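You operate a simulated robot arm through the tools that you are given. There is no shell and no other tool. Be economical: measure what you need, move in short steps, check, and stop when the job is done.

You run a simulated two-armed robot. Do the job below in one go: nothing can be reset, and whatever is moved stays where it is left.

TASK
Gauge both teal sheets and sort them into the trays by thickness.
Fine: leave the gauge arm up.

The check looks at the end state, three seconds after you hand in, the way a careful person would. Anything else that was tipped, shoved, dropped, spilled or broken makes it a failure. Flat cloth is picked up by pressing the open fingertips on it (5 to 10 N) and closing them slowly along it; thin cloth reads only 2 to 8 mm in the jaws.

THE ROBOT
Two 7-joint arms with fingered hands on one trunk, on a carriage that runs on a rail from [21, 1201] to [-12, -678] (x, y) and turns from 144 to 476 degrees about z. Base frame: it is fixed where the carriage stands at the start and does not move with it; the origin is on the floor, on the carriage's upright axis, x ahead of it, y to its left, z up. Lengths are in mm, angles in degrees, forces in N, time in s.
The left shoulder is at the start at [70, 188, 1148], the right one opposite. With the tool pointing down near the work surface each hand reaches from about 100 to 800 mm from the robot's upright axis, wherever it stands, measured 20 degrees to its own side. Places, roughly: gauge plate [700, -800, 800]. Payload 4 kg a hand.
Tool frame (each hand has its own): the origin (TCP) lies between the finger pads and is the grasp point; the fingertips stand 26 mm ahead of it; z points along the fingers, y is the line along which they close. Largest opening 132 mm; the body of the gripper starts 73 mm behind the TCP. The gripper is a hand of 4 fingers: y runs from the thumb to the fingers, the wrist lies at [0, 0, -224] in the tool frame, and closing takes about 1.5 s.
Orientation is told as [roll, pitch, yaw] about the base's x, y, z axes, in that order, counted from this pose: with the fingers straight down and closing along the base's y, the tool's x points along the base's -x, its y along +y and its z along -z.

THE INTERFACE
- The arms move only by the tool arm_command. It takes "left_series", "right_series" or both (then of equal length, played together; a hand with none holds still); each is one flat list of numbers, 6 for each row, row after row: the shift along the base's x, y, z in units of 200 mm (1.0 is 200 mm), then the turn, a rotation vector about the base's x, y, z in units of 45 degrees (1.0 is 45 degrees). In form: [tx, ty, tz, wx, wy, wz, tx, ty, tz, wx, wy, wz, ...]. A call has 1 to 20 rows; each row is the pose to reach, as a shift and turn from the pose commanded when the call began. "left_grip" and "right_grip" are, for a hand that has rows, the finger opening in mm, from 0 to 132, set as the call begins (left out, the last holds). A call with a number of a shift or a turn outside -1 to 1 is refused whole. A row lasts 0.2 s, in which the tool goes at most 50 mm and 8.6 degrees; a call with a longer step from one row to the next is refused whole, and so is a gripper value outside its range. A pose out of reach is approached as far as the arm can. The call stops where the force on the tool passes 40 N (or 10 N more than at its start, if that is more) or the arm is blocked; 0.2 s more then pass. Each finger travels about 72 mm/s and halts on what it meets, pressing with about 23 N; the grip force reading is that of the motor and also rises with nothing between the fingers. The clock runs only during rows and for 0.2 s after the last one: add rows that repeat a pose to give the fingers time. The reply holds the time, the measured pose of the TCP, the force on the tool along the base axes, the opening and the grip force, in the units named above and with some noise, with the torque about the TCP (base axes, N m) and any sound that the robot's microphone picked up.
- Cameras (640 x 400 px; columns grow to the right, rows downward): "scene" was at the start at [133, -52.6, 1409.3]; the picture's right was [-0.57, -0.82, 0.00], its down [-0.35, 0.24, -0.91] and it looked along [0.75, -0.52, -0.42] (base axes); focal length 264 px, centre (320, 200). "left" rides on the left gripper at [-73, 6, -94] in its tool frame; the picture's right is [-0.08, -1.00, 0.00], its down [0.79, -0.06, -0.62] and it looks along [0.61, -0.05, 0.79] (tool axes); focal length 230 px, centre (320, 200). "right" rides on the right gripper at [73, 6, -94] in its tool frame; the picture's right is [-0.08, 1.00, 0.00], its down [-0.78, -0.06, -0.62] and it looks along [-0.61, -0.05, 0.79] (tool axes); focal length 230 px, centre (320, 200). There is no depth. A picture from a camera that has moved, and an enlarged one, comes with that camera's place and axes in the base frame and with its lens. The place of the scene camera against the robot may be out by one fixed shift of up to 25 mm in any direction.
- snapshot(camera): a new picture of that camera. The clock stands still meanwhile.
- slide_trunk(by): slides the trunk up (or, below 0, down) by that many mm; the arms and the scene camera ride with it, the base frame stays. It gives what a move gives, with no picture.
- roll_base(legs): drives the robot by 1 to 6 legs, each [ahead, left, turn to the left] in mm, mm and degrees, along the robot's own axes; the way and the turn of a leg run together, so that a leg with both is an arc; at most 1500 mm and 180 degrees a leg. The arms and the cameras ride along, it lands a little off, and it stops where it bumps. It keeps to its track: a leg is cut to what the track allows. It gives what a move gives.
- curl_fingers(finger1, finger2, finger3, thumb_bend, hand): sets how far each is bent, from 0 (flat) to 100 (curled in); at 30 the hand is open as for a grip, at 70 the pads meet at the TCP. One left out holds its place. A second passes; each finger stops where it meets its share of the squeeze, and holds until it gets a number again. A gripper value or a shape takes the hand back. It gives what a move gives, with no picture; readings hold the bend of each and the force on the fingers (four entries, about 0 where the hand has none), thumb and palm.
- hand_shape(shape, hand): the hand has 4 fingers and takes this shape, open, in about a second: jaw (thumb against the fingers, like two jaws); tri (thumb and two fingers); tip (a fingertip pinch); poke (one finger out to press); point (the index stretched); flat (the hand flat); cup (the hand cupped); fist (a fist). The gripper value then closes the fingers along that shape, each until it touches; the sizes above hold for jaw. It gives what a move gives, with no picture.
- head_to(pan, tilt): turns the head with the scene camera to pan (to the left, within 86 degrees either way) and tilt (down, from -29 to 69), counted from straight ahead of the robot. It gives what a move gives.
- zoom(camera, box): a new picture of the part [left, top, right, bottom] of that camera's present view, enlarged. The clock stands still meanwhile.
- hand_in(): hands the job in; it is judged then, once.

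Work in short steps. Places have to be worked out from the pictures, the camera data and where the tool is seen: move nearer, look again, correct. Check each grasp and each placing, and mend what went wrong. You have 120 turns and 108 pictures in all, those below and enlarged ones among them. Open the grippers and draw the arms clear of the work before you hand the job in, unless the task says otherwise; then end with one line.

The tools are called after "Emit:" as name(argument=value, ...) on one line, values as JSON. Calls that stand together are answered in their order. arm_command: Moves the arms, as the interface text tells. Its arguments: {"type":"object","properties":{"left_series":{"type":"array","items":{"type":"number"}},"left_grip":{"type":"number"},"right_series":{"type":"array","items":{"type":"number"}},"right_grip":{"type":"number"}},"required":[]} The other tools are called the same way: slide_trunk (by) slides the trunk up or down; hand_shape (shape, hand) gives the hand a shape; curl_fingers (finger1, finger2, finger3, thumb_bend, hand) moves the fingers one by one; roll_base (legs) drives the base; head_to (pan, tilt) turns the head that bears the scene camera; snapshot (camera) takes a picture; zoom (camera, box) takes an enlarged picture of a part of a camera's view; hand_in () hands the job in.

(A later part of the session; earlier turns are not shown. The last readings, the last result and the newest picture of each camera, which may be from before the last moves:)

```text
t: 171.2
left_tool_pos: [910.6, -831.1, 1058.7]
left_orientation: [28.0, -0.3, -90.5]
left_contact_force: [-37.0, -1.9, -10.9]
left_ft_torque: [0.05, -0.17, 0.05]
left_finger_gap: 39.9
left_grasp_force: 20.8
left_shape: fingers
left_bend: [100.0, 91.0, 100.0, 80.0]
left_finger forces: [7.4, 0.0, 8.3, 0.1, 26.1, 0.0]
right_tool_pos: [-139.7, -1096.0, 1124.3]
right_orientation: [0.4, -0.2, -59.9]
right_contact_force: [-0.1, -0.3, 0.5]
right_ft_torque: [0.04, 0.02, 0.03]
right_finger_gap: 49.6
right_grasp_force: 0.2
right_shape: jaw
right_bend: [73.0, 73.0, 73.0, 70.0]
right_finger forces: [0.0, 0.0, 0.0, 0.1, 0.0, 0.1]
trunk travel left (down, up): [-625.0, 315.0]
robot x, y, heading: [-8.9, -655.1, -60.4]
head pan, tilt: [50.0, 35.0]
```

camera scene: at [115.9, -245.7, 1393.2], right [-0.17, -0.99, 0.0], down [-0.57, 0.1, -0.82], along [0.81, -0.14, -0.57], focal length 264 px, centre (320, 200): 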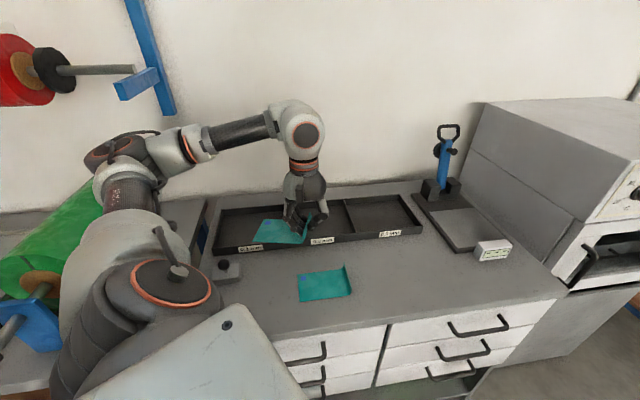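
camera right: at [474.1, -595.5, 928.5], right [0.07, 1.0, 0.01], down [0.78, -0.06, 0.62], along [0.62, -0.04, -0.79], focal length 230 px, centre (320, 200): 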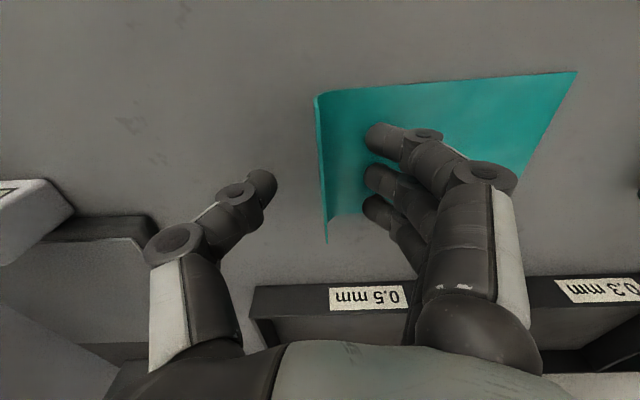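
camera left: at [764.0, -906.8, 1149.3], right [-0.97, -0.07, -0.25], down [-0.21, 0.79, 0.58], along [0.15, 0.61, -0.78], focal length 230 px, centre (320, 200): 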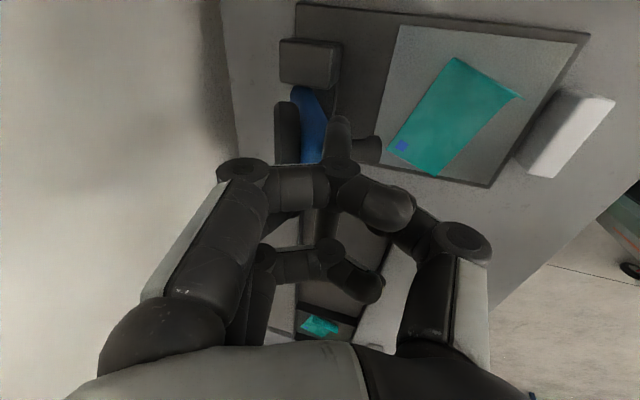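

The gauge arm is back on its stop (37 N against it). I release, withdraw and return to the sheet's flange pose as before.

Emit:
curl_fingers(hand="left", finger2=55, thumb_bend=50)

Emit:
arm_command(left_series=[-0.01, 0, 0.05, 0, 0, 0, -0.03, 0, 0.12, 0, 0, 0, -0.08, 0, 0.22, 0, 0, 0, -0.15, 0, 0.35, 0, 0, 0, -0.3, 0, 0.5, 0, 0, 0, -0.45, 0.05, 0.6, 0, 0, 0, -0.65, 0.05, 0.65, 0, 0, 0, -0.85, 0.05, 0.65, 0, 0, 0])

Emit:
arm_command(left_series=[-0.1, 0, 0, 0, 0.155, 0, -0.2, 0, 0, 0, 0.31, 0, -0.3, 0, 0, 0, 0.465, 0, -0.4, 0, -0.05, 0, 0.62, 0, -0.4, 0, -0.1, 0, 0.62, 0], left_grip=80)

Emit:
arm_command(left_series=[0, 0, -0.1, 0, 0, 0.18, 0, -0.05, -0.2, 0, 0, 0.36, 0, -0.1, -0.3, 0, 0, 0.54, 0, -0.15, -0.4, 0, 0, 0.72, 0, -0.2, -0.5, 0, 0, 0.9, 0, -0.25, -0.6, 0, 0, 1, 0, -0.27, -0.7, 0, 0, 1])

Emit:
arm_command(left_series=[0, 0, -0.1, 0, 0, 0.14, 0, 0, -0.2, 0, 0, 0.28, 0, 0, -0.25, 0, 0, 0.42, 0, 0, -0.25, 0, 0, 0.555, 0, 0, -0.25, 0, 0, 0.555])

Emit:
snapshot(camera="left")

```text
t: 172.2
left_tool_pos: [911.4, -830.7, 1062.8]
left_orientation: [28.5, -0.5, -90.4]
left_contact_force: [2.8, -2.0, 33.3]
left_ft_torque: [-0.04, -0.08, 0.0]
left_finger_gap: 44.9
left_grasp_force: 16.4
left_shape: fingers
left_bend: [100.0, 55.0, 100.0, 57.0]
left_finger forces: [9.0, 0.0, 8.6, 0.1, 15.1, 0.0]
right_tool_pos: [-139.0, -1095.6, 1124.5]
right_orientation: [0.5, -0.4, -59.9]
right_contact_force: [0.3, 0.8, 0.6]
right_ft_torque: [-0.02, -0.01, -0.03]
right_finger_gap: 49.5
right_grasp_force: 0.0
right_shape: jaw
right_bend: [73.0, 73.0, 73.0, 70.0]
right_finger forces: [0.0, 0.0, 0.0, 0.0, 0.1, 0.1]
trunk travel left (down, up): [-625.0, 315.0]
robot x, y, heading: [-16.1, -653.6, -60.4]
head pan, tilt: [50.0, 35.0]
```

```text
t: 174.0
left_tool_pos: [742.3, -825.3, 1186.2]
left_orientation: [28.0, -0.4, -90.3]
left_contact_force: [-1.0, -0.7, -1.6]
left_ft_torque: [0.01, 0.01, -0.02]
left_finger_gap: 47.6
left_grasp_force: 0.0
left_shape: fingers
left_bend: [100.0, 55.0, 100.0, 50.0]
left_finger forces: [0.1, 0.0, 0.0, 0.1, 0.0, 0.0]
right_tool_pos: [-135.7, -1096.3, 1125.1]
right_orientation: [0.4, -0.2, -59.9]
right_contact_force: [0.2, 0.3, 0.3]
right_ft_torque: [-0.03, 0.0, -0.01]
right_finger_gap: 49.5
right_grasp_force: 0.0
right_shape: jaw
right_bend: [73.0, 73.0, 73.0, 70.0]
right_finger forces: [0.0, 0.0, 0.0, 0.1, 0.0, 0.0]
trunk travel left (down, up): [-625.0, 315.0]
robot x, y, heading: [-12.7, -659.6, -60.2]
head pan, tilt: [50.0, 35.0]
```

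```text
t: 175.2
left_tool_pos: [665.6, -822.1, 1167.5]
left_orientation: [0.1, -0.5, -90.2]
left_contact_force: [0.5, 0.0, 0.7]
left_ft_torque: [-0.01, 0.0, 0.0]
left_finger_gap: 79.5
left_grasp_force: 0.0
left_shape: jaw
left_bend: [71.0, 71.0, 71.0, 69.0]
left_finger forces: [0.0, 0.0, 0.0, 0.0, 0.0, 0.0]
right_tool_pos: [-135.1, -1096.3, 1125.5]
right_orientation: [0.3, -0.1, -59.7]
right_contact_force: [-0.1, 0.4, -0.3]
right_ft_torque: [0.01, -0.01, 0.0]
right_finger_gap: 49.7
right_grasp_force: 0.0
right_shape: jaw
right_bend: [73.0, 73.0, 73.0, 70.0]
right_finger forces: [0.0, 0.0, 0.0, 0.1, 0.1, 0.0]
trunk travel left (down, up): [-625.0, 315.0]
robot x, y, heading: [-12.8, -655.0, -60.6]
head pan, tilt: [50.0, 35.0]
```

```text
t: 176.8
left_tool_pos: [667.8, -874.7, 1024.1]
left_orientation: [0.0, -0.6, -45.1]
left_contact_force: [0.1, -1.3, -0.5]
left_ft_torque: [-0.02, 0.01, 0.01]
left_finger_gap: 79.7
left_grasp_force: 0.2
left_shape: jaw
left_bend: [71.0, 71.0, 71.0, 69.0]
left_finger forces: [0.0, 0.0, 0.1, 0.0, 0.0, 0.0]
right_tool_pos: [-134.3, -1095.5, 1125.3]
right_orientation: [0.2, -0.2, -59.8]
right_contact_force: [0.4, 0.9, -0.4]
right_ft_torque: [0.02, -0.03, -0.04]
right_finger_gap: 49.3
right_grasp_force: 0.1
right_shape: jaw
right_bend: [73.0, 73.0, 73.0, 70.0]
right_finger forces: [0.0, 0.1, 0.0, 0.0, 0.0, 0.0]
trunk travel left (down, up): [-625.0, 315.0]
robot x, y, heading: [-10.1, -657.2, -60.4]
head pan, tilt: [50.0, 35.0]
```

```text
t: 178.0
left_tool_pos: [665.4, -875.8, 976.9]
left_orientation: [0.2, -0.5, -20.1]
left_contact_force: [-0.7, -0.2, -0.8]
left_ft_torque: [-0.02, -0.02, 0.0]
left_finger_gap: 79.9
left_grasp_force: 0.0
left_shape: jaw
left_bend: [71.0, 71.0, 71.0, 69.0]
left_finger forces: [0.1, 0.0, 0.1, 0.0, 0.0, 0.0]
right_tool_pos: [-135.1, -1097.2, 1125.7]
right_orientation: [0.2, -0.1, -59.7]
right_contact_force: [0.0, 0.0, 0.0]
right_ft_torque: [0.01, 0.02, 0.0]
right_finger_gap: 49.7
right_grasp_force: 0.0
right_shape: jaw
right_bend: [73.0, 73.0, 73.0, 70.0]
right_finger forces: [0.0, 0.1, 0.1, 0.0, 0.0, 0.0]
trunk travel left (down, up): [-625.0, 315.0]
robot x, y, heading: [-8.7, -651.7, -60.3]
head pan, tilt: [50.0, 35.0]
```

```text
2 pictures are left
camera left: at [734.0, -895.8, 1069.8], right [-0.27, -0.96, 0.0], down [-0.76, 0.21, 0.61], along [-0.59, 0.16, -0.79], focal length 230 px, centre (320, 200)
```

left: 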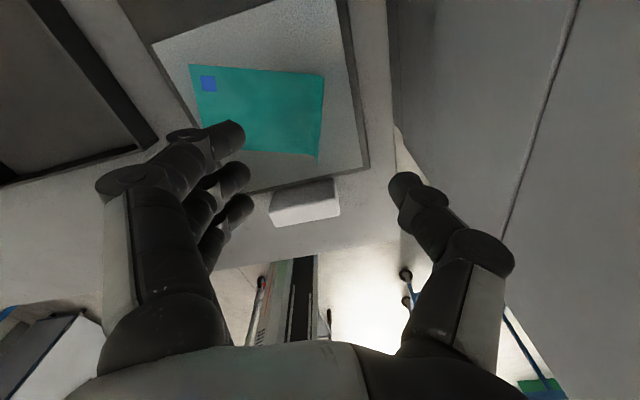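

The sheet is unmoved, its flange passing right below the loop's end (y≈-869 at x 643). I grip it, lift, turn it 28° (to yaw +8) and set it down at [659,-881].

Emit:
arm_command(left_series=[-0.02, 0, -0.2, 0, 0, 0, -0.04, 0.005, -0.4, 0, 0, 0, -0.04, 0.005, -0.55, 0, 0, 0, -0.04, 0.005, -0.64, 0, 0, 0, -0.04, 0.005, -0.64, 0, 0, 0])

Emit:
arm_command(left_series=[0, 0, 0, 0, 0, 0, 0, 0, 0, 0, 0, 0, 0, 0, 0, 0, 0, 0, 0, 0, 0, 0, 0, 0, 0, 0, 0, 0, 0, 0, 0, 0, 0, 0, 0, 0, 0, 0, 0, 0, 0, 0], left_grip=0)

Emit:
arm_command(left_series=[0, 0, 0.1, 0, 0, 0, 0, 0, 0.25, 0, 0, 0.1, 0, 0, 0.3, 0, 0, 0.25, 0, 0, 0.3, 0, 0, 0.4, 0, -0.01, 0.3, 0, 0, 0.55, 0, -0.03, 0.3, 0, 0, 0.62, 0, -0.03, 0.3, 0, 0, 0.62])

Emit:
arm_command(left_series=[0, 0, -0.1, 0, 0, 0, 0, 0, -0.2, 0, 0, 0, 0, 0, -0.27, 0, 0, 0, 0, 0, -0.295, 0, 0, 0, 0, 0, -0.305, 0, 0, 0])

```text
t: 179.2
left_tool_pos: [655.5, -874.8, 848.3]
left_orientation: [0.1, -0.6, -20.2]
left_contact_force: [0.5, -0.5, 0.1]
left_ft_torque: [0.01, -0.01, 0.01]
left_finger_gap: 79.5
left_grasp_force: 0.1
left_shape: jaw
left_bend: [71.0, 71.0, 71.0, 69.0]
left_finger forces: [0.0, 0.0, 0.0, 0.0, 0.0, 0.0]
right_tool_pos: [-135.8, -1096.3, 1124.6]
right_orientation: [0.3, -0.3, -59.9]
right_contact_force: [-0.5, 0.4, -0.6]
right_ft_torque: [-0.01, -0.02, -0.01]
right_finger_gap: 49.4
right_grasp_force: 0.0
right_shape: jaw
right_bend: [73.0, 73.0, 73.0, 70.0]
right_finger forces: [0.1, 0.0, 0.0, 0.1, 0.0, 0.0]
trunk travel left (down, up): [-625.0, 315.0]
robot x, y, heading: [-14.6, -656.6, -60.2]
head pan, tilt: [50.0, 35.0]
```

```text
t: 180.8
left_tool_pos: [656.9, -874.3, 849.2]
left_orientation: [-0.1, -0.6, -20.1]
left_contact_force: [2.7, -0.8, 10.3]
left_ft_torque: [0.23, -0.18, -0.01]
left_finger_gap: 2.8
left_grasp_force: 23.3
left_shape: jaw
left_bend: [71.0, 71.0, 71.0, 70.0]
left_finger forces: [7.6, 8.2, 8.8, 0.1, 18.6, 0.0]
right_tool_pos: [-135.7, -1095.6, 1125.3]
right_orientation: [0.3, -0.2, -59.9]
right_contact_force: [-0.1, 0.4, 0.1]
right_ft_torque: [0.04, 0.01, 0.02]
right_finger_gap: 49.5
right_grasp_force: 0.1
right_shape: jaw
right_bend: [73.0, 73.0, 73.0, 70.0]
right_finger forces: [0.0, 0.0, 0.0, 0.0, 0.1, 0.1]
trunk travel left (down, up): [-625.0, 315.0]
robot x, y, heading: [-14.9, -655.3, -60.5]
head pan, tilt: [50.0, 35.0]
```

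```text
t: 182.4
left_tool_pos: [657.9, -880.9, 907.2]
left_orientation: [0.1, -0.5, 7.6]
left_contact_force: [0.0, -0.3, -1.2]
left_ft_torque: [-0.02, 0.0, -0.01]
left_finger_gap: 2.3
left_grasp_force: 23.0
left_shape: jaw
left_bend: [71.0, 71.0, 71.0, 70.0]
left_finger forces: [6.1, 5.9, 6.3, 0.0, 17.8, 0.0]
right_tool_pos: [-134.9, -1095.5, 1125.4]
right_orientation: [0.3, -0.3, -59.8]
right_contact_force: [0.2, -0.3, -0.1]
right_ft_torque: [0.0, 0.01, 0.0]
right_finger_gap: 49.4
right_grasp_force: 0.0
right_shape: jaw
right_bend: [73.0, 73.0, 73.0, 70.0]
right_finger forces: [0.0, 0.0, 0.1, 0.0, 0.0, 0.0]
trunk travel left (down, up): [-625.0, 315.0]
robot x, y, heading: [-11.0, -658.7, -60.3]
head pan, tilt: [50.0, 35.0]
```

```text
t: 183.6
left_tool_pos: [656.6, -880.9, 848.6]
left_orientation: [-0.2, -0.7, 7.7]
left_contact_force: [3.7, 3.0, 19.7]
left_ft_torque: [0.3, 0.1, -0.03]
left_finger_gap: 2.4
left_grasp_force: 22.7
left_shape: jaw
left_bend: [71.0, 71.0, 72.0, 70.0]
left_finger forces: [9.8, 12.1, 14.2, 0.0, 22.9, 0.0]
right_tool_pos: [-136.6, -1095.4, 1125.9]
right_orientation: [0.3, -0.3, -59.8]
right_contact_force: [0.2, 0.1, -0.2]
right_ft_torque: [-0.04, 0.02, 0.03]
right_finger_gap: 49.6
right_grasp_force: 0.0
right_shape: jaw
right_bend: [73.0, 73.0, 73.0, 70.0]
right_finger forces: [0.0, 0.0, 0.0, 0.0, 0.0, 0.0]
trunk travel left (down, up): [-625.0, 315.0]
robot x, y, heading: [-10.8, -655.4, -60.2]
head pan, tilt: [50.0, 35.0]
```

It is set down at yaw +8. I release, rise, and turn back to the bar-grip pose.

Emit:
arm_command(left_series=[0, 0, 0.01, 0, 0, 0, 0, 0, 0.01, 0, 0, 0, 0, 0, 0.01, 0, 0, 0, 0, 0, 0.01, 0, 0, 0], left_grip=50)

Emit:
arm_command(left_series=[0, 0, 0.15, 0, 0, 0, 0, 0, 0.3, 0, 0, 0, -0.05, 0.1, 0.45, 0, 0, -0.18, -0.1, 0.2, 0.6, 0, 0, -0.36, -0.15, 0.28, 0.8, 0, 0, -0.54, -0.15, 0.28, 1, 0, 0, -0.72, -0.15, 0.28, 1, 0, 0, -0.9, -0.15, 0.28, 1, 0, 0, -1, -0.15, 0.28, 1, 0, 0, -1])

Emit:
arm_command(left_series=[0, 0, 0.15, 0, 0, -0.18, 0, 0, 0.3, 0, 0, -0.36, 0.05, 0, 0.45, 0, 0, -0.54, 0.1, 0, 0.6, 0, 0, -0.72, 0.15, 0, 0.69, 0, 0, -0.9, 0.16, 0, 0.69, 0, 0, -1, 0.16, 0, 0.69, 0, 0, -1])

Emit:
arm_command(left_series=[0, 0, 0, 0, 0, -0.1, 0, 0, 0, 0, 0, -0.18, 0, 0, 0, 0, 0, -0.18])

```text
t: 184.6
left_tool_pos: [658.0, -880.4, 849.4]
left_orientation: [0.2, -0.5, 7.6]
left_contact_force: [0.9, -0.1, 0.2]
left_ft_torque: [0.02, 0.02, -0.08]
left_finger_gap: 49.3
left_grasp_force: 0.0
left_shape: jaw
left_bend: [73.0, 73.0, 73.0, 70.0]
left_finger forces: [0.1, 0.0, 0.0, 0.1, 0.1, 0.0]
right_tool_pos: [-134.8, -1098.0, 1124.8]
right_orientation: [0.3, -0.2, -59.7]
right_contact_force: [1.0, 0.2, -0.8]
right_ft_torque: [-0.02, 0.01, -0.02]
right_finger_gap: 49.4
right_grasp_force: 0.0
right_shape: jaw
right_bend: [73.0, 73.0, 73.0, 70.0]
right_finger forces: [0.0, 0.0, 0.1, 0.0, 0.0, 0.1]
trunk travel left (down, up): [-625.0, 315.0]
robot x, y, heading: [-10.8, -656.0, -60.4]
head pan, tilt: [50.0, 35.0]
```

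```text
t: 186.6
left_tool_pos: [626.9, -824.6, 1048.3]
left_orientation: [0.1, -0.5, -37.4]
left_contact_force: [0.0, -0.1, -0.2]
left_ft_torque: [0.01, 0.0, 0.02]
left_finger_gap: 49.3
left_grasp_force: 0.2
left_shape: jaw
left_bend: [73.0, 73.0, 73.0, 70.0]
left_finger forces: [0.0, 0.0, 0.1, 0.0, 0.0, 0.0]
right_tool_pos: [-134.5, -1095.5, 1126.1]
right_orientation: [0.3, -0.2, -60.1]
right_contact_force: [0.5, -0.4, 0.3]
right_ft_torque: [0.01, 0.05, 0.01]
right_finger_gap: 49.7
right_grasp_force: 0.0
right_shape: jaw
right_bend: [73.0, 73.0, 73.0, 70.0]
right_finger forces: [0.0, 0.1, 0.1, 0.1, 0.0, 0.1]
trunk travel left (down, up): [-625.0, 315.0]
robot x, y, heading: [-12.4, -656.5, -60.2]
head pan, tilt: [50.0, 35.0]
```

```text
t: 188.2
left_tool_pos: [657.3, -823.1, 1188.8]
left_orientation: [0.1, -0.5, -82.4]
left_contact_force: [-0.9, 0.0, -0.1]
left_ft_torque: [0.02, 0.0, 0.0]
left_finger_gap: 50.0
left_grasp_force: 0.2
left_shape: jaw
left_bend: [73.0, 73.0, 73.0, 70.0]
left_finger forces: [0.0, 0.1, 0.1, 0.0, 0.0, 0.0]
right_tool_pos: [-135.2, -1095.4, 1126.0]
right_orientation: [0.3, -0.1, -59.8]
right_contact_force: [0.5, 0.3, 0.4]
right_ft_torque: [-0.01, 0.0, -0.01]
right_finger_gap: 49.3
right_grasp_force: 0.1
right_shape: jaw
right_bend: [73.0, 73.0, 73.0, 70.0]
right_finger forces: [0.1, 0.1, 0.0, 0.0, 0.1, 0.0]
trunk travel left (down, up): [-625.0, 315.0]
robot x, y, heading: [-10.1, -656.6, -60.1]
head pan, tilt: [50.0, 35.0]
```

```text
t: 189.0
left_tool_pos: [658.4, -824.9, 1186.4]
left_orientation: [0.2, -0.6, -90.3]
left_contact_force: [0.7, 0.3, -0.7]
left_ft_torque: [0.0, 0.0, -0.01]
left_finger_gap: 49.5
left_grasp_force: 0.2
left_shape: jaw
left_bend: [73.0, 73.0, 73.0, 70.0]
left_finger forces: [0.1, 0.0, 0.1, 0.0, 0.1, 0.0]
right_tool_pos: [-136.3, -1097.4, 1124.9]
right_orientation: [0.2, -0.2, -59.8]
right_contact_force: [-0.4, -0.2, 0.4]
right_ft_torque: [0.01, 0.01, 0.02]
right_finger_gap: 49.6
right_grasp_force: 0.2
right_shape: jaw
right_bend: [73.0, 73.0, 73.0, 70.0]
right_finger forces: [0.1, 0.0, 0.0, 0.0, 0.0, 0.0]
trunk travel left (down, up): [-625.0, 315.0]
robot x, y, heading: [-12.6, -656.8, -60.2]
head pan, tilt: [50.0, 35.0]
```

Now I tilt, shape the fingers (thumb a bit wider), approach the bar and pinch, as before.

Emit:
arm_command(left_series=[0.1, 0, 0, 0, -0.155, 0, 0.2, 0, 0, 0, -0.31, 0, 0.3, 0, 0, 0, -0.465, 0, 0.39, 0, 0, 0, -0.62, 0, 0.39, 0, 0, 0, -0.62, 0])

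Emit:
curl_fingers(hand="left", finger1=100, finger2=55, finger3=100, thumb_bend=48)

Emit:
arm_command(left_series=[0.2, 0, 0, 0, 0, 0, 0.4, -0.02, -0.05, 0, 0, 0, 0.55, -0.04, -0.15, 0, 0, 0, 0.7, -0.04, -0.3, 0, 0, 0, 0.77, -0.04, -0.43, 0, 0, 0, 0.82, -0.04, -0.53, 0, 0, 0, 0.84, -0.04, -0.58, 0, 0, 0])

Emit:
curl_fingers(hand="left", finger2=95, thumb_bend=90)

```text
t: 190.2
left_tool_pos: [738.6, -827.0, 1186.8]
left_orientation: [27.9, -0.3, -90.6]
left_contact_force: [-0.5, 0.1, 0.0]
left_ft_torque: [-0.04, 0.01, 0.02]
left_finger_gap: 49.6
left_grasp_force: 0.0
left_shape: jaw
left_bend: [73.0, 73.0, 73.0, 70.0]
left_finger forces: [0.0, 0.0, 0.1, 0.0, 0.0, 0.0]
right_tool_pos: [-134.3, -1096.7, 1125.6]
right_orientation: [0.3, -0.2, -59.8]
right_contact_force: [-0.8, 0.6, 0.2]
right_ft_torque: [-0.03, 0.01, 0.0]
right_finger_gap: 49.8
right_grasp_force: 0.0
right_shape: jaw
right_bend: [73.0, 73.0, 73.0, 70.0]
right_finger forces: [0.0, 0.0, 0.1, 0.0, 0.1, 0.0]
trunk travel left (down, up): [-625.0, 315.0]
robot x, y, heading: [-13.3, -660.2, -60.3]
head pan, tilt: [50.0, 35.0]
```

```text
t: 191.2
left_tool_pos: [737.9, -826.8, 1188.2]
left_orientation: [28.0, -0.3, -90.6]
left_contact_force: [-0.2, 0.4, -0.5]
left_ft_torque: [0.01, 0.0, 0.02]
left_finger_gap: 48.5
left_grasp_force: 0.0
left_shape: fingers
left_bend: [100.0, 55.0, 100.0, 48.0]
left_finger forces: [0.0, 0.1, 0.0, 0.0, 0.1, 0.0]
right_tool_pos: [-134.6, -1097.0, 1125.7]
right_orientation: [0.3, -0.1, -59.9]
right_contact_force: [-0.5, 0.1, 0.0]
right_ft_torque: [-0.01, -0.02, 0.0]
right_finger_gap: 49.5
right_grasp_force: 0.1
right_shape: jaw
right_bend: [73.0, 73.0, 73.0, 70.0]
right_finger forces: [0.0, 0.0, 0.0, 0.1, 0.1, 0.0]
trunk travel left (down, up): [-625.0, 315.0]
robot x, y, heading: [-12.5, -656.1, -60.3]
head pan, tilt: [50.0, 35.0]
```

```text
t: 192.8
left_tool_pos: [902.4, -833.4, 1076.3]
left_orientation: [28.2, -0.5, -90.5]
left_contact_force: [-7.2, 1.7, 18.6]
left_ft_torque: [0.08, 0.76, -0.07]
left_finger_gap: 47.7
left_grasp_force: 9.7
left_shape: fingers
left_bend: [100.0, 55.0, 100.0, 49.0]
left_finger forces: [0.0, 0.0, 0.1, 0.0, 19.2, 0.0]
right_tool_pos: [-139.1, -1095.3, 1125.9]
right_orientation: [0.5, -0.3, -59.9]
right_contact_force: [-1.4, -0.3, -0.4]
right_ft_torque: [0.02, 0.0, 0.0]
right_finger_gap: 49.4
right_grasp_force: 0.1
right_shape: jaw
right_bend: [73.0, 73.0, 73.0, 70.0]
right_finger forces: [0.0, 0.0, 0.1, 0.1, 0.0, 0.1]
trunk travel left (down, up): [-625.0, 315.0]
robot x, y, heading: [-11.5, -655.1, -60.3]
head pan, tilt: [50.0, 35.0]
```

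```text
t: 193.8
left_tool_pos: [902.0, -834.0, 1072.6]
left_orientation: [28.1, -0.3, -90.6]
left_contact_force: [-17.7, -2.2, 2.3]
left_ft_torque: [-0.1, 1.1, -0.11]
left_finger_gap: 44.2
left_grasp_force: 18.1
left_shape: fingers
left_bend: [100.0, 71.0, 100.0, 64.0]
left_finger forces: [0.0, 5.5, 0.0, 0.0, 29.7, 0.0]
right_tool_pos: [-139.0, -1097.7, 1125.0]
right_orientation: [0.5, -0.4, -60.0]
right_contact_force: [0.1, -0.1, 0.4]
right_ft_torque: [0.0, -0.02, 0.04]
right_finger_gap: 49.7
right_grasp_force: 0.0
right_shape: jaw
right_bend: [73.0, 73.0, 73.0, 70.0]
right_finger forces: [0.1, 0.0, 0.0, 0.1, 0.0, 0.0]
trunk travel left (down, up): [-625.0, 315.0]
robot x, y, heading: [-11.3, -655.0, -60.3]
head pan, tilt: [50.0, 35.0]
```

Pinch similar to before. I pull the bar forward through vertical with the same sequence and watch the readings.

Emit:
arm_command(left_series=[-0.05, 0, 0, 0, 0.04, 0, -0.1, 0, 0, 0, 0.08, 0, -0.15, 0, 0, 0, 0.12, 0, -0.2, 0, 0, 0, 0.16, 0, -0.25, 0, 0, 0, 0.2, 0, -0.3, 0, -0.005, 0, 0.24, 0, -0.4, 0, -0.02, 0, 0.28, 0, -0.5, 0, -0.04, 0, 0.3, 0, -0.595, 0, -0.07, 0, 0.3, 0])

```text
t: 195.8
left_tool_pos: [788.3, -831.9, 1059.2]
left_orientation: [14.4, -0.4, -90.4]
left_contact_force: [-0.2, 1.4, 1.4]
left_ft_torque: [0.03, 0.0, 0.04]
left_finger_gap: 37.3
left_grasp_force: 1.3
left_shape: fingers
left_bend: [100.0, 73.0, 100.0, 73.0]
left_finger forces: [0.1, 0.1, 2.0, 0.0, 0.0, 0.0]
right_tool_pos: [-135.7, -1095.1, 1126.1]
right_orientation: [0.3, -0.2, -59.8]
right_contact_force: [-0.7, -0.4, -0.3]
right_ft_torque: [-0.02, -0.01, 0.01]
right_finger_gap: 49.4
right_grasp_force: 0.0
right_shape: jaw
right_bend: [73.0, 73.0, 73.0, 70.0]
right_finger forces: [0.0, 0.1, 0.1, 0.0, 0.0, 0.1]
trunk travel left (down, up): [-625.0, 315.0]
robot x, y, heading: [-8.8, -657.1, -60.3]
head pan, tilt: [50.0, 35.0]
```

Bar contact is light. I tighten thumb and finger once more to be sure it is held before continuing.

Emit:
curl_fingers(hand="left", finger2=95, thumb_bend=92)

```text
t: 196.8
left_tool_pos: [789.2, -832.9, 1058.4]
left_orientation: [14.4, -0.4, -90.5]
left_contact_force: [1.2, -0.5, -6.5]
left_ft_torque: [0.11, 0.04, 0.02]
left_finger_gap: 36.8
left_grasp_force: 15.1
left_shape: fingers
left_bend: [100.0, 87.0, 100.0, 80.0]
left_finger forces: [1.3, 0.0, 6.7, 0.0, 22.6, 0.0]
right_tool_pos: [-134.2, -1097.1, 1125.6]
right_orientation: [0.3, -0.2, -59.8]
right_contact_force: [-0.1, 0.1, 0.0]
right_ft_torque: [-0.02, 0.04, 0.02]
right_finger_gap: 49.7
right_grasp_force: 0.2
right_shape: jaw
right_bend: [73.0, 73.0, 73.0, 70.0]
right_finger forces: [0.0, 0.0, 0.1, 0.0, 0.1, 0.1]
trunk travel left (down, up): [-625.0, 315.0]
robot x, y, heading: [-5.5, -656.4, -60.5]
head pan, tilt: [50.0, 35.0]
```

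Now it is held just like during the lifts (thumb 23 N). I continue down the arc.

Emit:
arm_command(left_series=[-0.055, 0, -0.022, 0, 0, 0, -0.11, 0, -0.045, 0, 0, 0, -0.163, 0, -0.073, 0, 0, 0, -0.215, 0, -0.105, 0, 0, 0, -0.263, 0, -0.135, 0, 0, 0, -0.31, 0, -0.17, 0, 0, 0, -0.358, 0, -0.207, 0, 0, 0, -0.405, 0, -0.25, 0, 0, 0, -0.45, 0, -0.295, 0, 0, 0, -0.495, 0, -0.34, 0, 0, 0])

Emit:
arm_command(left_series=[-0.04, 0, -0.048, 0, -0.025, 0, -0.08, 0, -0.095, 0, -0.05, 0, -0.11, 0, -0.145, 0, -0.075, 0, -0.14, 0, -0.195, 0, -0.1, 0, -0.165, 0, -0.25, 0, -0.125, 0, -0.19, 0, -0.305, 0, -0.15, 0, -0.21, 0, -0.36, 0, -0.175, 0, -0.225, 0, -0.415, 0, -0.2, 0, -0.24, 0, -0.475, 0, -0.22, 0, -0.255, 0, -0.53, 0, -0.24, 0, -0.26, 0, -0.56, 0, -0.24, 0])

```text
t: 199.0
left_tool_pos: [685.1, -829.9, 992.4]
left_orientation: [14.7, -0.5, -90.5]
left_contact_force: [-5.7, 9.1, 4.6]
left_ft_torque: [0.03, -0.19, 0.08]
left_finger_gap: 40.8
left_grasp_force: 22.5
left_shape: fingers
left_bend: [100.0, 90.0, 100.0, 80.0]
left_finger forces: [8.1, 0.1, 15.6, 0.0, 23.1, 0.0]
right_tool_pos: [-136.2, -1095.0, 1125.8]
right_orientation: [0.3, -0.3, -59.8]
right_contact_force: [-0.2, 0.2, -0.5]
right_ft_torque: [0.0, 0.02, -0.04]
right_finger_gap: 49.4
right_grasp_force: 0.0
right_shape: jaw
right_bend: [73.0, 73.0, 73.0, 70.0]
right_finger forces: [0.1, 0.1, 0.0, 0.0, 0.0, 0.0]
trunk travel left (down, up): [-625.0, 315.0]
robot x, y, heading: [-12.6, -659.7, -60.1]
head pan, tilt: [50.0, 35.0]
```

```text
t: 201.4
left_tool_pos: [635.0, -830.8, 876.0]
left_orientation: [25.3, -0.4, -90.6]
left_contact_force: [-6.6, 9.9, 0.1]
left_ft_torque: [-0.08, -0.19, 0.13]
left_finger_gap: 41.3
left_grasp_force: 20.9
left_shape: fingers
left_bend: [100.0, 90.0, 100.0, 81.0]
left_finger forces: [7.7, 0.0, 11.4, 0.0, 22.8, 0.0]
right_tool_pos: [-136.3, -1096.4, 1126.6]
right_orientation: [0.3, -0.3, -59.7]
right_contact_force: [-0.2, -0.1, -0.7]
right_ft_torque: [-0.03, 0.02, 0.02]
right_finger_gap: 49.5
right_grasp_force: 0.1
right_shape: jaw
right_bend: [73.0, 73.0, 73.0, 70.0]
right_finger forces: [0.1, 0.0, 0.0, 0.0, 0.0, 0.0]
trunk travel left (down, up): [-625.0, 315.0]
robot x, y, heading: [-10.4, -654.1, -60.3]
head pan, tilt: [50.0, 35.0]
```

Still held. I lower until the foot bears firmly.

Emit:
arm_command(left_series=[0, 0, -0.02, 0, 0, 0, 0, 0, -0.035, 0, 0, 0, 0, 0, -0.05, 0, 0, 0, 0, 0, -0.06, 0, 0, 0, 0, 0, -0.07, 0, 0, 0, 0, 0, -0.08, 0, 0, 0, 0, 0, -0.08, 0, 0, 0])

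```text
t: 203.0
left_tool_pos: [633.4, -832.1, 861.8]
left_orientation: [25.3, -0.3, -90.6]
left_contact_force: [-11.2, 6.1, -0.2]
left_ft_torque: [0.0, -0.25, 0.12]
left_finger_gap: 41.6
left_grasp_force: 22.0
left_shape: fingers
left_bend: [100.0, 90.0, 100.0, 81.0]
left_finger forces: [9.3, 0.0, 11.9, 0.1, 23.0, 0.0]
right_tool_pos: [-136.6, -1097.6, 1125.7]
right_orientation: [0.4, -0.3, -59.9]
right_contact_force: [-0.7, 0.2, 1.0]
right_ft_torque: [0.01, -0.01, 0.02]
right_finger_gap: 49.4
right_grasp_force: 0.0
right_shape: jaw
right_bend: [73.0, 73.0, 73.0, 70.0]
right_finger forces: [0.0, 0.1, 0.0, 0.0, 0.1, 0.0]
trunk travel left (down, up): [-625.0, 315.0]
robot x, y, heading: [-14.8, -655.7, -60.3]
head pan, tilt: [50.0, 35.0]
```

No support yet at a height where it was propped before, so the flange really was the obstruction. I continue lowering.

Emit:
arm_command(left_series=[0, 0, -0.015, 0, 0, 0, 0, 0, -0.03, 0, 0, 0, 0, 0, -0.04, 0, 0, 0, 0, 0, -0.05, 0, 0, 0, 0, 0, -0.06, 0, 0, 0, 0, 0, -0.07, 0, 0, 0])

```text
t: 204.1
left_tool_pos: [631.2, -832.5, 856.7]
left_orientation: [25.8, -0.6, -90.5]
left_contact_force: [-12.5, 11.0, 32.0]
left_ft_torque: [0.11, -0.37, 0.14]
left_finger_gap: 41.4
left_grasp_force: 35.8
left_shape: fingers
left_bend: [100.0, 91.0, 100.0, 81.0]
left_finger forces: [18.1, 0.1, 29.7, 0.1, 21.6, 0.0]
right_tool_pos: [-138.9, -1093.0, 1125.7]
right_orientation: [0.4, -0.4, -59.8]
right_contact_force: [-0.2, -0.3, -0.4]
right_ft_torque: [0.02, 0.03, 0.03]
right_finger_gap: 49.7
right_grasp_force: 0.0
right_shape: jaw
right_bend: [73.0, 73.0, 73.0, 70.0]
right_finger forces: [0.0, 0.0, 0.0, 0.0, 0.0, 0.1]
trunk travel left (down, up): [-625.0, 315.0]
robot x, y, heading: [-11.5, -655.1, -59.9]
head pan, tilt: [50.0, 35.0]
stopped in row 5 (left hand): the force on the tool passed its limit at 42 N (the readings are from after the stop); the commanded pose is now the measured one
```

Seated firmly, 7 mm lower than before. I read the display.

Emit:
zoom(camera="scene", box=[270, 200, 390, 290])

```text
4.44 times, centred on (330, 245) of scene
camera zoom: at [101.4, -712.4, 1394.2], right [-0.18, -0.98, 0.0], down [-0.56, 0.1, -0.82], along [0.81, -0.15, -0.57], focal length 1175 px, centre (276, 0)
```

zoom: 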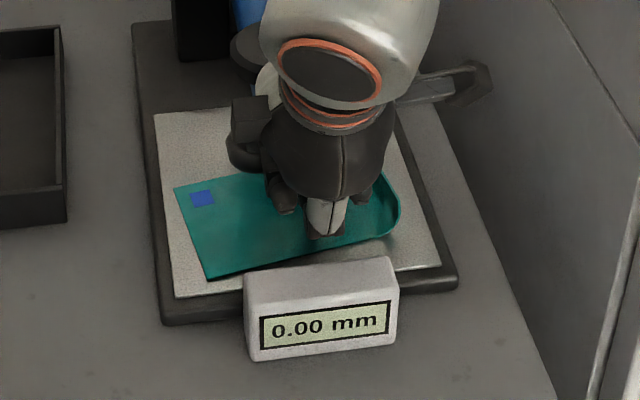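

0.00 mm: the foot is on bare anvil, landing just beyond the sheet's rear edge (x≈695), so the sheet must sit further back. The pinch is still firm, so I raise the gauge arm straight away.

Emit:
arm_command(left_series=[0.01, 0, 0.03, 0, 0, 0, 0.03, 0, 0.06, 0, 0, 0, 0.04, 0, 0.1, 0, 0, 0, 0.045, 0, 0.15, 0, 0, 0, 0.055, 0, 0.2, 0, 0, 0, 0.065, 0, 0.24, 0, 0, 0, 0.085, 0, 0.28, 0, 0, 0])

Emit:
arm_command(left_series=[0.025, 0, 0.06, 0, 0.03, 0, 0.055, 0, 0.115, 0, 0.06, 0, 0.08, 0, 0.17, 0, 0.09, 0, 0.11, 0, 0.22, 0, 0.12, 0, 0.14, 0, 0.27, 0, 0.15, 0, 0.175, 0, 0.315, 0, 0.18, 0, 0.21, 0, 0.36, 0, 0.21, 0, 0.25, 0, 0.405, 0, 0.24, 0])

Emit:
arm_command(left_series=[0.045, 0, 0.05, 0, 0, 0, 0.095, 0, 0.095, 0, 0, 0, 0.145, 0, 0.135, 0, 0, 0, 0.195, 0, 0.17, 0, 0, 0, 0.245, 0, 0.205, 0, 0, 0, 0.295, 0, 0.235, 0, 0, 0, 0.35, 0, 0.265, 0, 0, 0, 0.4, 0, 0.29, 0, 0, 0, 0.455, 0, 0.315, 0, 0, 0, 0.515, 0, 0.335, 0, 0, 0])

```text
t: 205.7
left_tool_pos: [647.5, -833.4, 912.2]
left_orientation: [25.8, -0.5, -90.6]
left_contact_force: [-33.5, 9.0, 9.3]
left_ft_torque: [0.06, -0.28, 0.03]
left_finger_gap: 41.9
left_grasp_force: 28.5
left_shape: fingers
left_bend: [100.0, 91.0, 100.0, 82.0]
left_finger forces: [13.0, 0.0, 19.6, 0.1, 24.5, 0.1]
right_tool_pos: [-141.4, -1094.7, 1125.8]
right_orientation: [0.6, -0.4, -59.8]
right_contact_force: [-0.5, 0.3, -0.2]
right_ft_torque: [0.04, 0.0, 0.01]
right_finger_gap: 49.5
right_grasp_force: 0.0
right_shape: jaw
right_bend: [73.0, 73.0, 73.0, 70.0]
right_finger forces: [0.1, 0.0, 0.0, 0.0, 0.0, 0.0]
trunk travel left (down, up): [-625.0, 315.0]
robot x, y, heading: [-9.0, -655.6, -60.1]
head pan, tilt: [50.0, 35.0]
```

```text
t: 207.5
left_tool_pos: [696.7, -835.1, 995.1]
left_orientation: [15.1, -0.7, -90.5]
left_contact_force: [-27.7, -5.2, 23.8]
left_ft_torque: [0.32, -0.2, 0.01]
left_finger_gap: 42.7
left_grasp_force: 33.9
left_shape: fingers
left_bend: [100.0, 91.0, 100.0, 82.0]
left_finger forces: [16.8, 0.1, 24.4, 0.0, 26.6, 0.0]
right_tool_pos: [-141.8, -1095.4, 1124.3]
right_orientation: [0.8, -0.4, -59.7]
right_contact_force: [0.0, -0.4, 0.4]
right_ft_torque: [-0.07, -0.01, 0.01]
right_finger_gap: 49.6
right_grasp_force: 0.1
right_shape: jaw
right_bend: [73.0, 73.0, 73.0, 70.0]
right_finger forces: [0.0, 0.0, 0.1, 0.1, 0.0, 0.1]
trunk travel left (down, up): [-625.0, 315.0]
robot x, y, heading: [-10.3, -656.3, -60.1]
head pan, tilt: [50.0, 35.0]
```

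```text
t: 209.7
left_tool_pos: [802.1, -835.6, 1057.9]
left_orientation: [14.8, -0.4, -90.6]
left_contact_force: [-4.2, -6.6, 18.3]
left_ft_torque: [0.35, -0.12, -0.06]
left_finger_gap: 38.1
left_grasp_force: 27.0
left_shape: fingers
left_bend: [100.0, 90.0, 100.0, 82.0]
left_finger forces: [9.9, 0.0, 20.2, 0.1, 23.2, 0.0]
right_tool_pos: [-138.1, -1096.7, 1124.1]
right_orientation: [0.5, -0.4, -59.9]
right_contact_force: [1.0, -1.2, 1.1]
right_ft_torque: [0.01, 0.02, -0.04]
right_finger_gap: 49.8
right_grasp_force: 0.1
right_shape: jaw
right_bend: [73.0, 73.0, 73.0, 70.0]
right_finger forces: [0.0, 0.0, 0.0, 0.0, 0.0, 0.0]
trunk travel left (down, up): [-625.0, 315.0]
robot x, y, heading: [-12.5, -656.3, -60.2]
head pan, tilt: [50.0, 35.0]
```

Near vertical with acceptable loads. I push over to the stop, release and withdraw.

Emit:
arm_command(left_series=[0.05, 0, 0.01, 0, -0.04, 0, 0.11, 0, 0.02, 0, -0.08, 0, 0.17, 0, 0.025, 0, -0.12, 0, 0.24, 0, 0.03, 0, -0.16, 0, 0.31, 0, 0.03, 0, -0.2, 0, 0.38, 0, 0.025, 0, -0.24, 0, 0.45, 0, 0.015, 0, -0.28, 0, 0.52, 0, 0, 0, -0.3, 0, 0.56, 0, -0.015, 0, -0.3, 0])

Emit:
curl_fingers(hand="left", finger2=55, thumb_bend=50)

Emit:
arm_command(left_series=[-0.01, 0, 0.05, 0, 0, 0, -0.03, 0, 0.12, 0, 0, 0, -0.08, 0, 0.22, 0, 0, 0, -0.15, 0, 0.35, 0, 0, 0, -0.3, 0, 0.5, 0, 0, 0, -0.45, 0.05, 0.6, 0, 0, 0, -0.65, 0.05, 0.65, 0, 0, 0, -0.85, 0.05, 0.65, 0, 0, 0])

```text
t: 211.7
left_tool_pos: [911.4, -835.1, 1057.7]
left_orientation: [27.8, -0.4, -90.8]
left_contact_force: [-27.5, -0.1, 3.0]
left_ft_torque: [0.06, -0.15, 0.0]
left_finger_gap: 41.1
left_grasp_force: 29.3
left_shape: fingers
left_bend: [100.0, 88.0, 100.0, 80.0]
left_finger forces: [13.0, 0.1, 16.0, 0.1, 29.3, 0.0]
right_tool_pos: [-138.0, -1096.0, 1126.0]
right_orientation: [0.5, -0.5, -59.9]
right_contact_force: [0.4, 0.6, 0.4]
right_ft_torque: [0.02, 0.04, 0.01]
right_finger_gap: 49.6
right_grasp_force: 0.0
right_shape: jaw
right_bend: [73.0, 73.0, 73.0, 70.0]
right_finger forces: [0.1, 0.0, 0.1, 0.0, 0.0, 0.0]
trunk travel left (down, up): [-625.0, 315.0]
robot x, y, heading: [-13.6, -656.7, -60.2]
head pan, tilt: [50.0, 35.0]
stopped in row 9 (left hand): the force on the tool passed its limit at 43 N (the readings are from after the stop); the commanded pose is now the measured one
```

```text
t: 212.7
left_tool_pos: [913.3, -834.2, 1061.5]
left_orientation: [28.4, -0.5, -90.7]
left_contact_force: [3.2, -2.8, 36.3]
left_ft_torque: [0.05, -0.05, -0.03]
left_finger_gap: 46.8
left_grasp_force: 19.8
left_shape: fingers
left_bend: [100.0, 55.0, 100.0, 57.0]
left_finger forces: [10.9, 0.0, 13.7, 0.0, 14.3, 0.1]
right_tool_pos: [-139.3, -1096.9, 1125.4]
right_orientation: [0.6, -0.5, -59.7]
right_contact_force: [0.5, -0.6, -0.4]
right_ft_torque: [-0.04, 0.02, 0.02]
right_finger_gap: 49.4
right_grasp_force: 0.1
right_shape: jaw
right_bend: [73.0, 73.0, 73.0, 70.0]
right_finger forces: [0.0, 0.0, 0.0, 0.1, 0.0, 0.0]
trunk travel left (down, up): [-625.0, 315.0]
robot x, y, heading: [-9.9, -652.2, -60.3]
head pan, tilt: [50.0, 35.0]
```

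```text
t: 214.5
left_tool_pos: [746.1, -819.4, 1185.7]
left_orientation: [27.9, -0.3, -90.6]
left_contact_force: [-0.1, -1.7, 0.5]
left_ft_torque: [0.04, -0.02, -0.03]
left_finger_gap: 47.8
left_grasp_force: 0.0
left_shape: fingers
left_bend: [100.0, 55.0, 100.0, 50.0]
left_finger forces: [0.1, 0.0, 0.0, 0.1, 0.0, 0.0]
right_tool_pos: [-136.2, -1094.8, 1126.2]
right_orientation: [0.5, -0.2, -59.8]
right_contact_force: [-0.4, 0.5, -0.1]
right_ft_torque: [-0.02, -0.02, -0.02]
right_finger_gap: 49.6
right_grasp_force: 0.1
right_shape: jaw
right_bend: [73.0, 73.0, 73.0, 70.0]
right_finger forces: [0.0, 0.0, 0.0, 0.0, 0.1, 0.0]
trunk travel left (down, up): [-625.0, 315.0]
robot x, y, heading: [-9.9, -656.1, -60.2]
head pan, tilt: [50.0, 35.0]
```

The gauge arm is up. The last picture confirms the sheet is where I set it (flange [657,-881], yaw 7.6), and the foot lands between x 695 and 720. I return to the sheet to move it 55 mm back.

Emit:
arm_command(left_series=[-0.1, 0, 0, 0, 0.155, 0, -0.2, 0, 0, 0, 0.31, 0, -0.3, 0, 0, 0, 0.465, 0, -0.4, 0, -0.05, 0, 0.62, 0, -0.42, 0, -0.1, 0, 0.62, 0], left_grip=80)

Emit:
arm_command(left_series=[0, 0, -0.1, 0, 0, 0.18, 0, -0.05, -0.2, 0, 0, 0.36, 0, -0.1, -0.3, 0, 0, 0.54, 0, -0.15, -0.4, 0, 0, 0.72, 0, -0.2, -0.5, 0, 0, 0.9, 0, -0.25, -0.6, 0, 0, 1, 0, -0.27, -0.7, 0, 0, 1])

Emit:
arm_command(left_series=[0, 0, -0.1, 0, 0, 0.18, 0, 0, -0.2, 0, 0, 0.36, 0, 0, -0.25, 0, 0, 0.54, 0, 0, -0.25, 0, 0, 0.72, 0, 0, -0.25, 0, 0, 0.9, 0, 0, -0.25, 0, 0, 1, 0, 0, -0.25, 0, 0, 1])

```text
t: 215.7
left_tool_pos: [663.1, -825.0, 1164.8]
left_orientation: [-0.2, -0.6, -90.5]
left_contact_force: [0.1, -0.6, 0.0]
left_ft_torque: [0.02, 0.04, -0.01]
left_finger_gap: 79.8
left_grasp_force: 0.1
left_shape: jaw
left_bend: [71.0, 71.0, 71.0, 69.0]
left_finger forces: [0.1, 0.1, 0.1, 0.0, 0.0, 0.0]
right_tool_pos: [-135.0, -1096.2, 1124.7]
right_orientation: [0.3, -0.1, -59.8]
right_contact_force: [0.0, 0.6, 0.2]
right_ft_torque: [-0.04, 0.02, -0.02]
right_finger_gap: 49.7
right_grasp_force: 0.1
right_shape: jaw
right_bend: [73.0, 73.0, 73.0, 70.0]
right_finger forces: [0.1, 0.0, 0.1, 0.0, 0.0, 0.0]
trunk travel left (down, up): [-625.0, 315.0]
robot x, y, heading: [-14.3, -654.5, -60.2]
head pan, tilt: [50.0, 35.0]
```

```text
t: 217.3
left_tool_pos: [666.8, -878.3, 1023.8]
left_orientation: [0.0, -0.5, -45.3]
left_contact_force: [1.1, 1.0, 1.0]
left_ft_torque: [-0.02, -0.01, -0.01]
left_finger_gap: 79.8
left_grasp_force: 0.1
left_shape: jaw
left_bend: [71.0, 71.0, 71.0, 69.0]
left_finger forces: [0.1, 0.0, 0.0, 0.0, 0.1, 0.0]
right_tool_pos: [-135.0, -1095.9, 1125.6]
right_orientation: [0.3, -0.2, -59.8]
right_contact_force: [-0.3, 0.5, -0.3]
right_ft_torque: [-0.01, 0.03, 0.0]
right_finger_gap: 50.0
right_grasp_force: 0.0
right_shape: jaw
right_bend: [73.0, 73.0, 73.0, 70.0]
right_finger forces: [0.0, 0.1, 0.0, 0.1, 0.0, 0.1]
trunk travel left (down, up): [-625.0, 315.0]
robot x, y, heading: [-12.3, -653.8, -60.2]
head pan, tilt: [50.0, 35.0]
```

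```text
t: 218.9
left_tool_pos: [663.5, -876.6, 973.5]
left_orientation: [0.0, -0.6, -0.4]
left_contact_force: [0.6, -0.2, -0.2]
left_ft_torque: [-0.01, 0.03, 0.0]
left_finger_gap: 79.5
left_grasp_force: 0.0
left_shape: jaw
left_bend: [71.0, 71.0, 71.0, 69.0]
left_finger forces: [0.0, 0.0, 0.0, 0.0, 0.1, 0.1]
right_tool_pos: [-134.7, -1096.9, 1125.8]
right_orientation: [0.3, -0.2, -59.8]
right_contact_force: [-0.8, -0.1, -0.5]
right_ft_torque: [0.02, 0.0, 0.0]
right_finger_gap: 49.6
right_grasp_force: 0.0
right_shape: jaw
right_bend: [73.0, 73.0, 73.0, 70.0]
right_finger forces: [0.1, 0.0, 0.0, 0.1, 0.0, 0.1]
trunk travel left (down, up): [-625.0, 315.0]
robot x, y, heading: [-14.3, -657.3, -59.9]
head pan, tilt: [50.0, 35.0]
```

I descend onto the flange, close, lift 60 mm, carry it 56 mm back, and set it down.

Emit:
arm_command(left_series=[-0.01, -0.01, -0.2, 0, 0, 0.1, -0.03, -0.02, -0.4, 0, 0, 0.178, -0.03, -0.02, -0.55, 0, 0, 0.178, -0.03, -0.02, -0.622, 0, 0, 0.178, -0.03, -0.02, -0.622, 0, 0, 0.178])

Emit:
arm_command(left_series=[0, 0, 0, 0, 0, 0, 0, 0, 0, 0, 0, 0, 0, 0, 0, 0, 0, 0, 0, 0, 0, 0, 0, 0, 0, 0, 0, 0, 0, 0, 0, 0, 0, 0, 0, 0, 0, 0, 0, 0, 0, 0], left_grip=0)

Emit:
arm_command(left_series=[0, 0, 0.1, 0, 0, 0, 0, 0, 0.25, 0, 0, 0, 0.1, 0, 0.3, 0, 0, 0, 0.2, 0, 0.3, 0, 0, 0, 0.28, 0, 0.3, 0, 0, 0, 0.28, 0, 0.3, 0, 0, 0])

Emit:
arm_command(left_series=[0, 0, -0.1, 0, 0, 0, 0, 0, -0.2, 0, 0, 0, 0, 0, -0.27, 0, 0, 0, 0, 0, -0.295, 0, 0, 0, 0, 0, -0.3, 0, 0, 0])

```text
t: 220.1
left_tool_pos: [656.5, -879.4, 848.5]
left_orientation: [-0.1, -0.7, 7.6]
left_contact_force: [-0.5, 0.1, 0.5]
left_ft_torque: [0.0, -0.01, -0.01]
left_finger_gap: 79.9
left_grasp_force: 0.1
left_shape: jaw
left_bend: [71.0, 71.0, 71.0, 69.0]
left_finger forces: [0.0, 0.0, 0.0, 0.1, 0.1, 0.1]
right_tool_pos: [-135.4, -1096.2, 1125.4]
right_orientation: [0.2, -0.2, -59.8]
right_contact_force: [0.5, 0.3, -0.1]
right_ft_torque: [0.0, 0.02, 0.0]
right_finger_gap: 49.4
right_grasp_force: 0.1
right_shape: jaw
right_bend: [73.0, 73.0, 73.0, 70.0]
right_finger forces: [0.0, 0.1, 0.0, 0.0, 0.0, 0.0]
trunk travel left (down, up): [-625.0, 315.0]
robot x, y, heading: [-14.0, -658.0, -60.3]
head pan, tilt: [50.0, 35.0]
```

```text
t: 221.7
left_tool_pos: [656.0, -880.1, 849.9]
left_orientation: [-0.1, -0.6, 7.6]
left_contact_force: [1.6, 2.6, 10.3]
left_ft_torque: [0.38, 0.04, 0.0]
left_finger_gap: 3.7
left_grasp_force: 23.1
left_shape: jaw
left_bend: [71.0, 71.0, 71.0, 70.0]
left_finger forces: [8.6, 8.8, 9.2, 0.0, 19.7, 0.1]
right_tool_pos: [-136.2, -1095.5, 1124.5]
right_orientation: [0.3, -0.3, -59.8]
right_contact_force: [0.3, 0.3, -0.1]
right_ft_torque: [0.01, -0.01, -0.02]
right_finger_gap: 49.5
right_grasp_force: 0.0
right_shape: jaw
right_bend: [73.0, 73.0, 73.0, 70.0]
right_finger forces: [0.1, 0.1, 0.0, 0.0, 0.0, 0.1]
trunk travel left (down, up): [-625.0, 315.0]
robot x, y, heading: [-14.1, -658.4, -60.2]
head pan, tilt: [50.0, 35.0]
```

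```text
t: 223.1
left_tool_pos: [712.3, -881.5, 906.2]
left_orientation: [0.0, -0.6, 7.6]
left_contact_force: [-0.6, 0.1, 0.5]
left_ft_torque: [0.01, -0.01, 0.03]
left_finger_gap: 2.7
left_grasp_force: 22.6
left_shape: jaw
left_bend: [71.0, 71.0, 71.0, 70.0]
left_finger forces: [6.2, 5.9, 5.9, 0.0, 17.3, 0.0]
right_tool_pos: [-135.7, -1097.0, 1125.6]
right_orientation: [0.2, -0.2, -59.8]
right_contact_force: [0.3, 0.3, -1.2]
right_ft_torque: [0.01, 0.0, 0.02]
right_finger_gap: 49.7
right_grasp_force: 0.1
right_shape: jaw
right_bend: [73.0, 73.0, 73.0, 70.0]
right_finger forces: [0.1, 0.0, 0.0, 0.0, 0.1, 0.1]
trunk travel left (down, up): [-625.0, 315.0]
robot x, y, heading: [-14.4, -655.8, -60.0]
head pan, tilt: [50.0, 35.0]
```

```text
t: 224.3
left_tool_pos: [712.8, -880.9, 849.8]
left_orientation: [-0.2, -0.7, 7.6]
left_contact_force: [3.6, 3.3, 16.6]
left_ft_torque: [0.4, 0.06, -0.09]
left_finger_gap: 2.8
left_grasp_force: 23.2
left_shape: jaw
left_bend: [71.0, 72.0, 72.0, 70.0]
left_finger forces: [9.7, 11.5, 13.0, 0.0, 21.4, 0.0]
right_tool_pos: [-135.8, -1095.0, 1127.1]
right_orientation: [0.4, -0.3, -59.9]
right_contact_force: [0.7, 0.5, -0.8]
right_ft_torque: [0.02, 0.0, 0.01]
right_finger_gap: 49.5
right_grasp_force: 0.1
right_shape: jaw
right_bend: [73.0, 73.0, 73.0, 70.0]
right_finger forces: [0.0, 0.0, 0.0, 0.1, 0.0, 0.0]
trunk travel left (down, up): [-625.0, 315.0]
robot x, y, heading: [-11.2, -659.2, -60.3]
head pan, tilt: [50.0, 35.0]
```

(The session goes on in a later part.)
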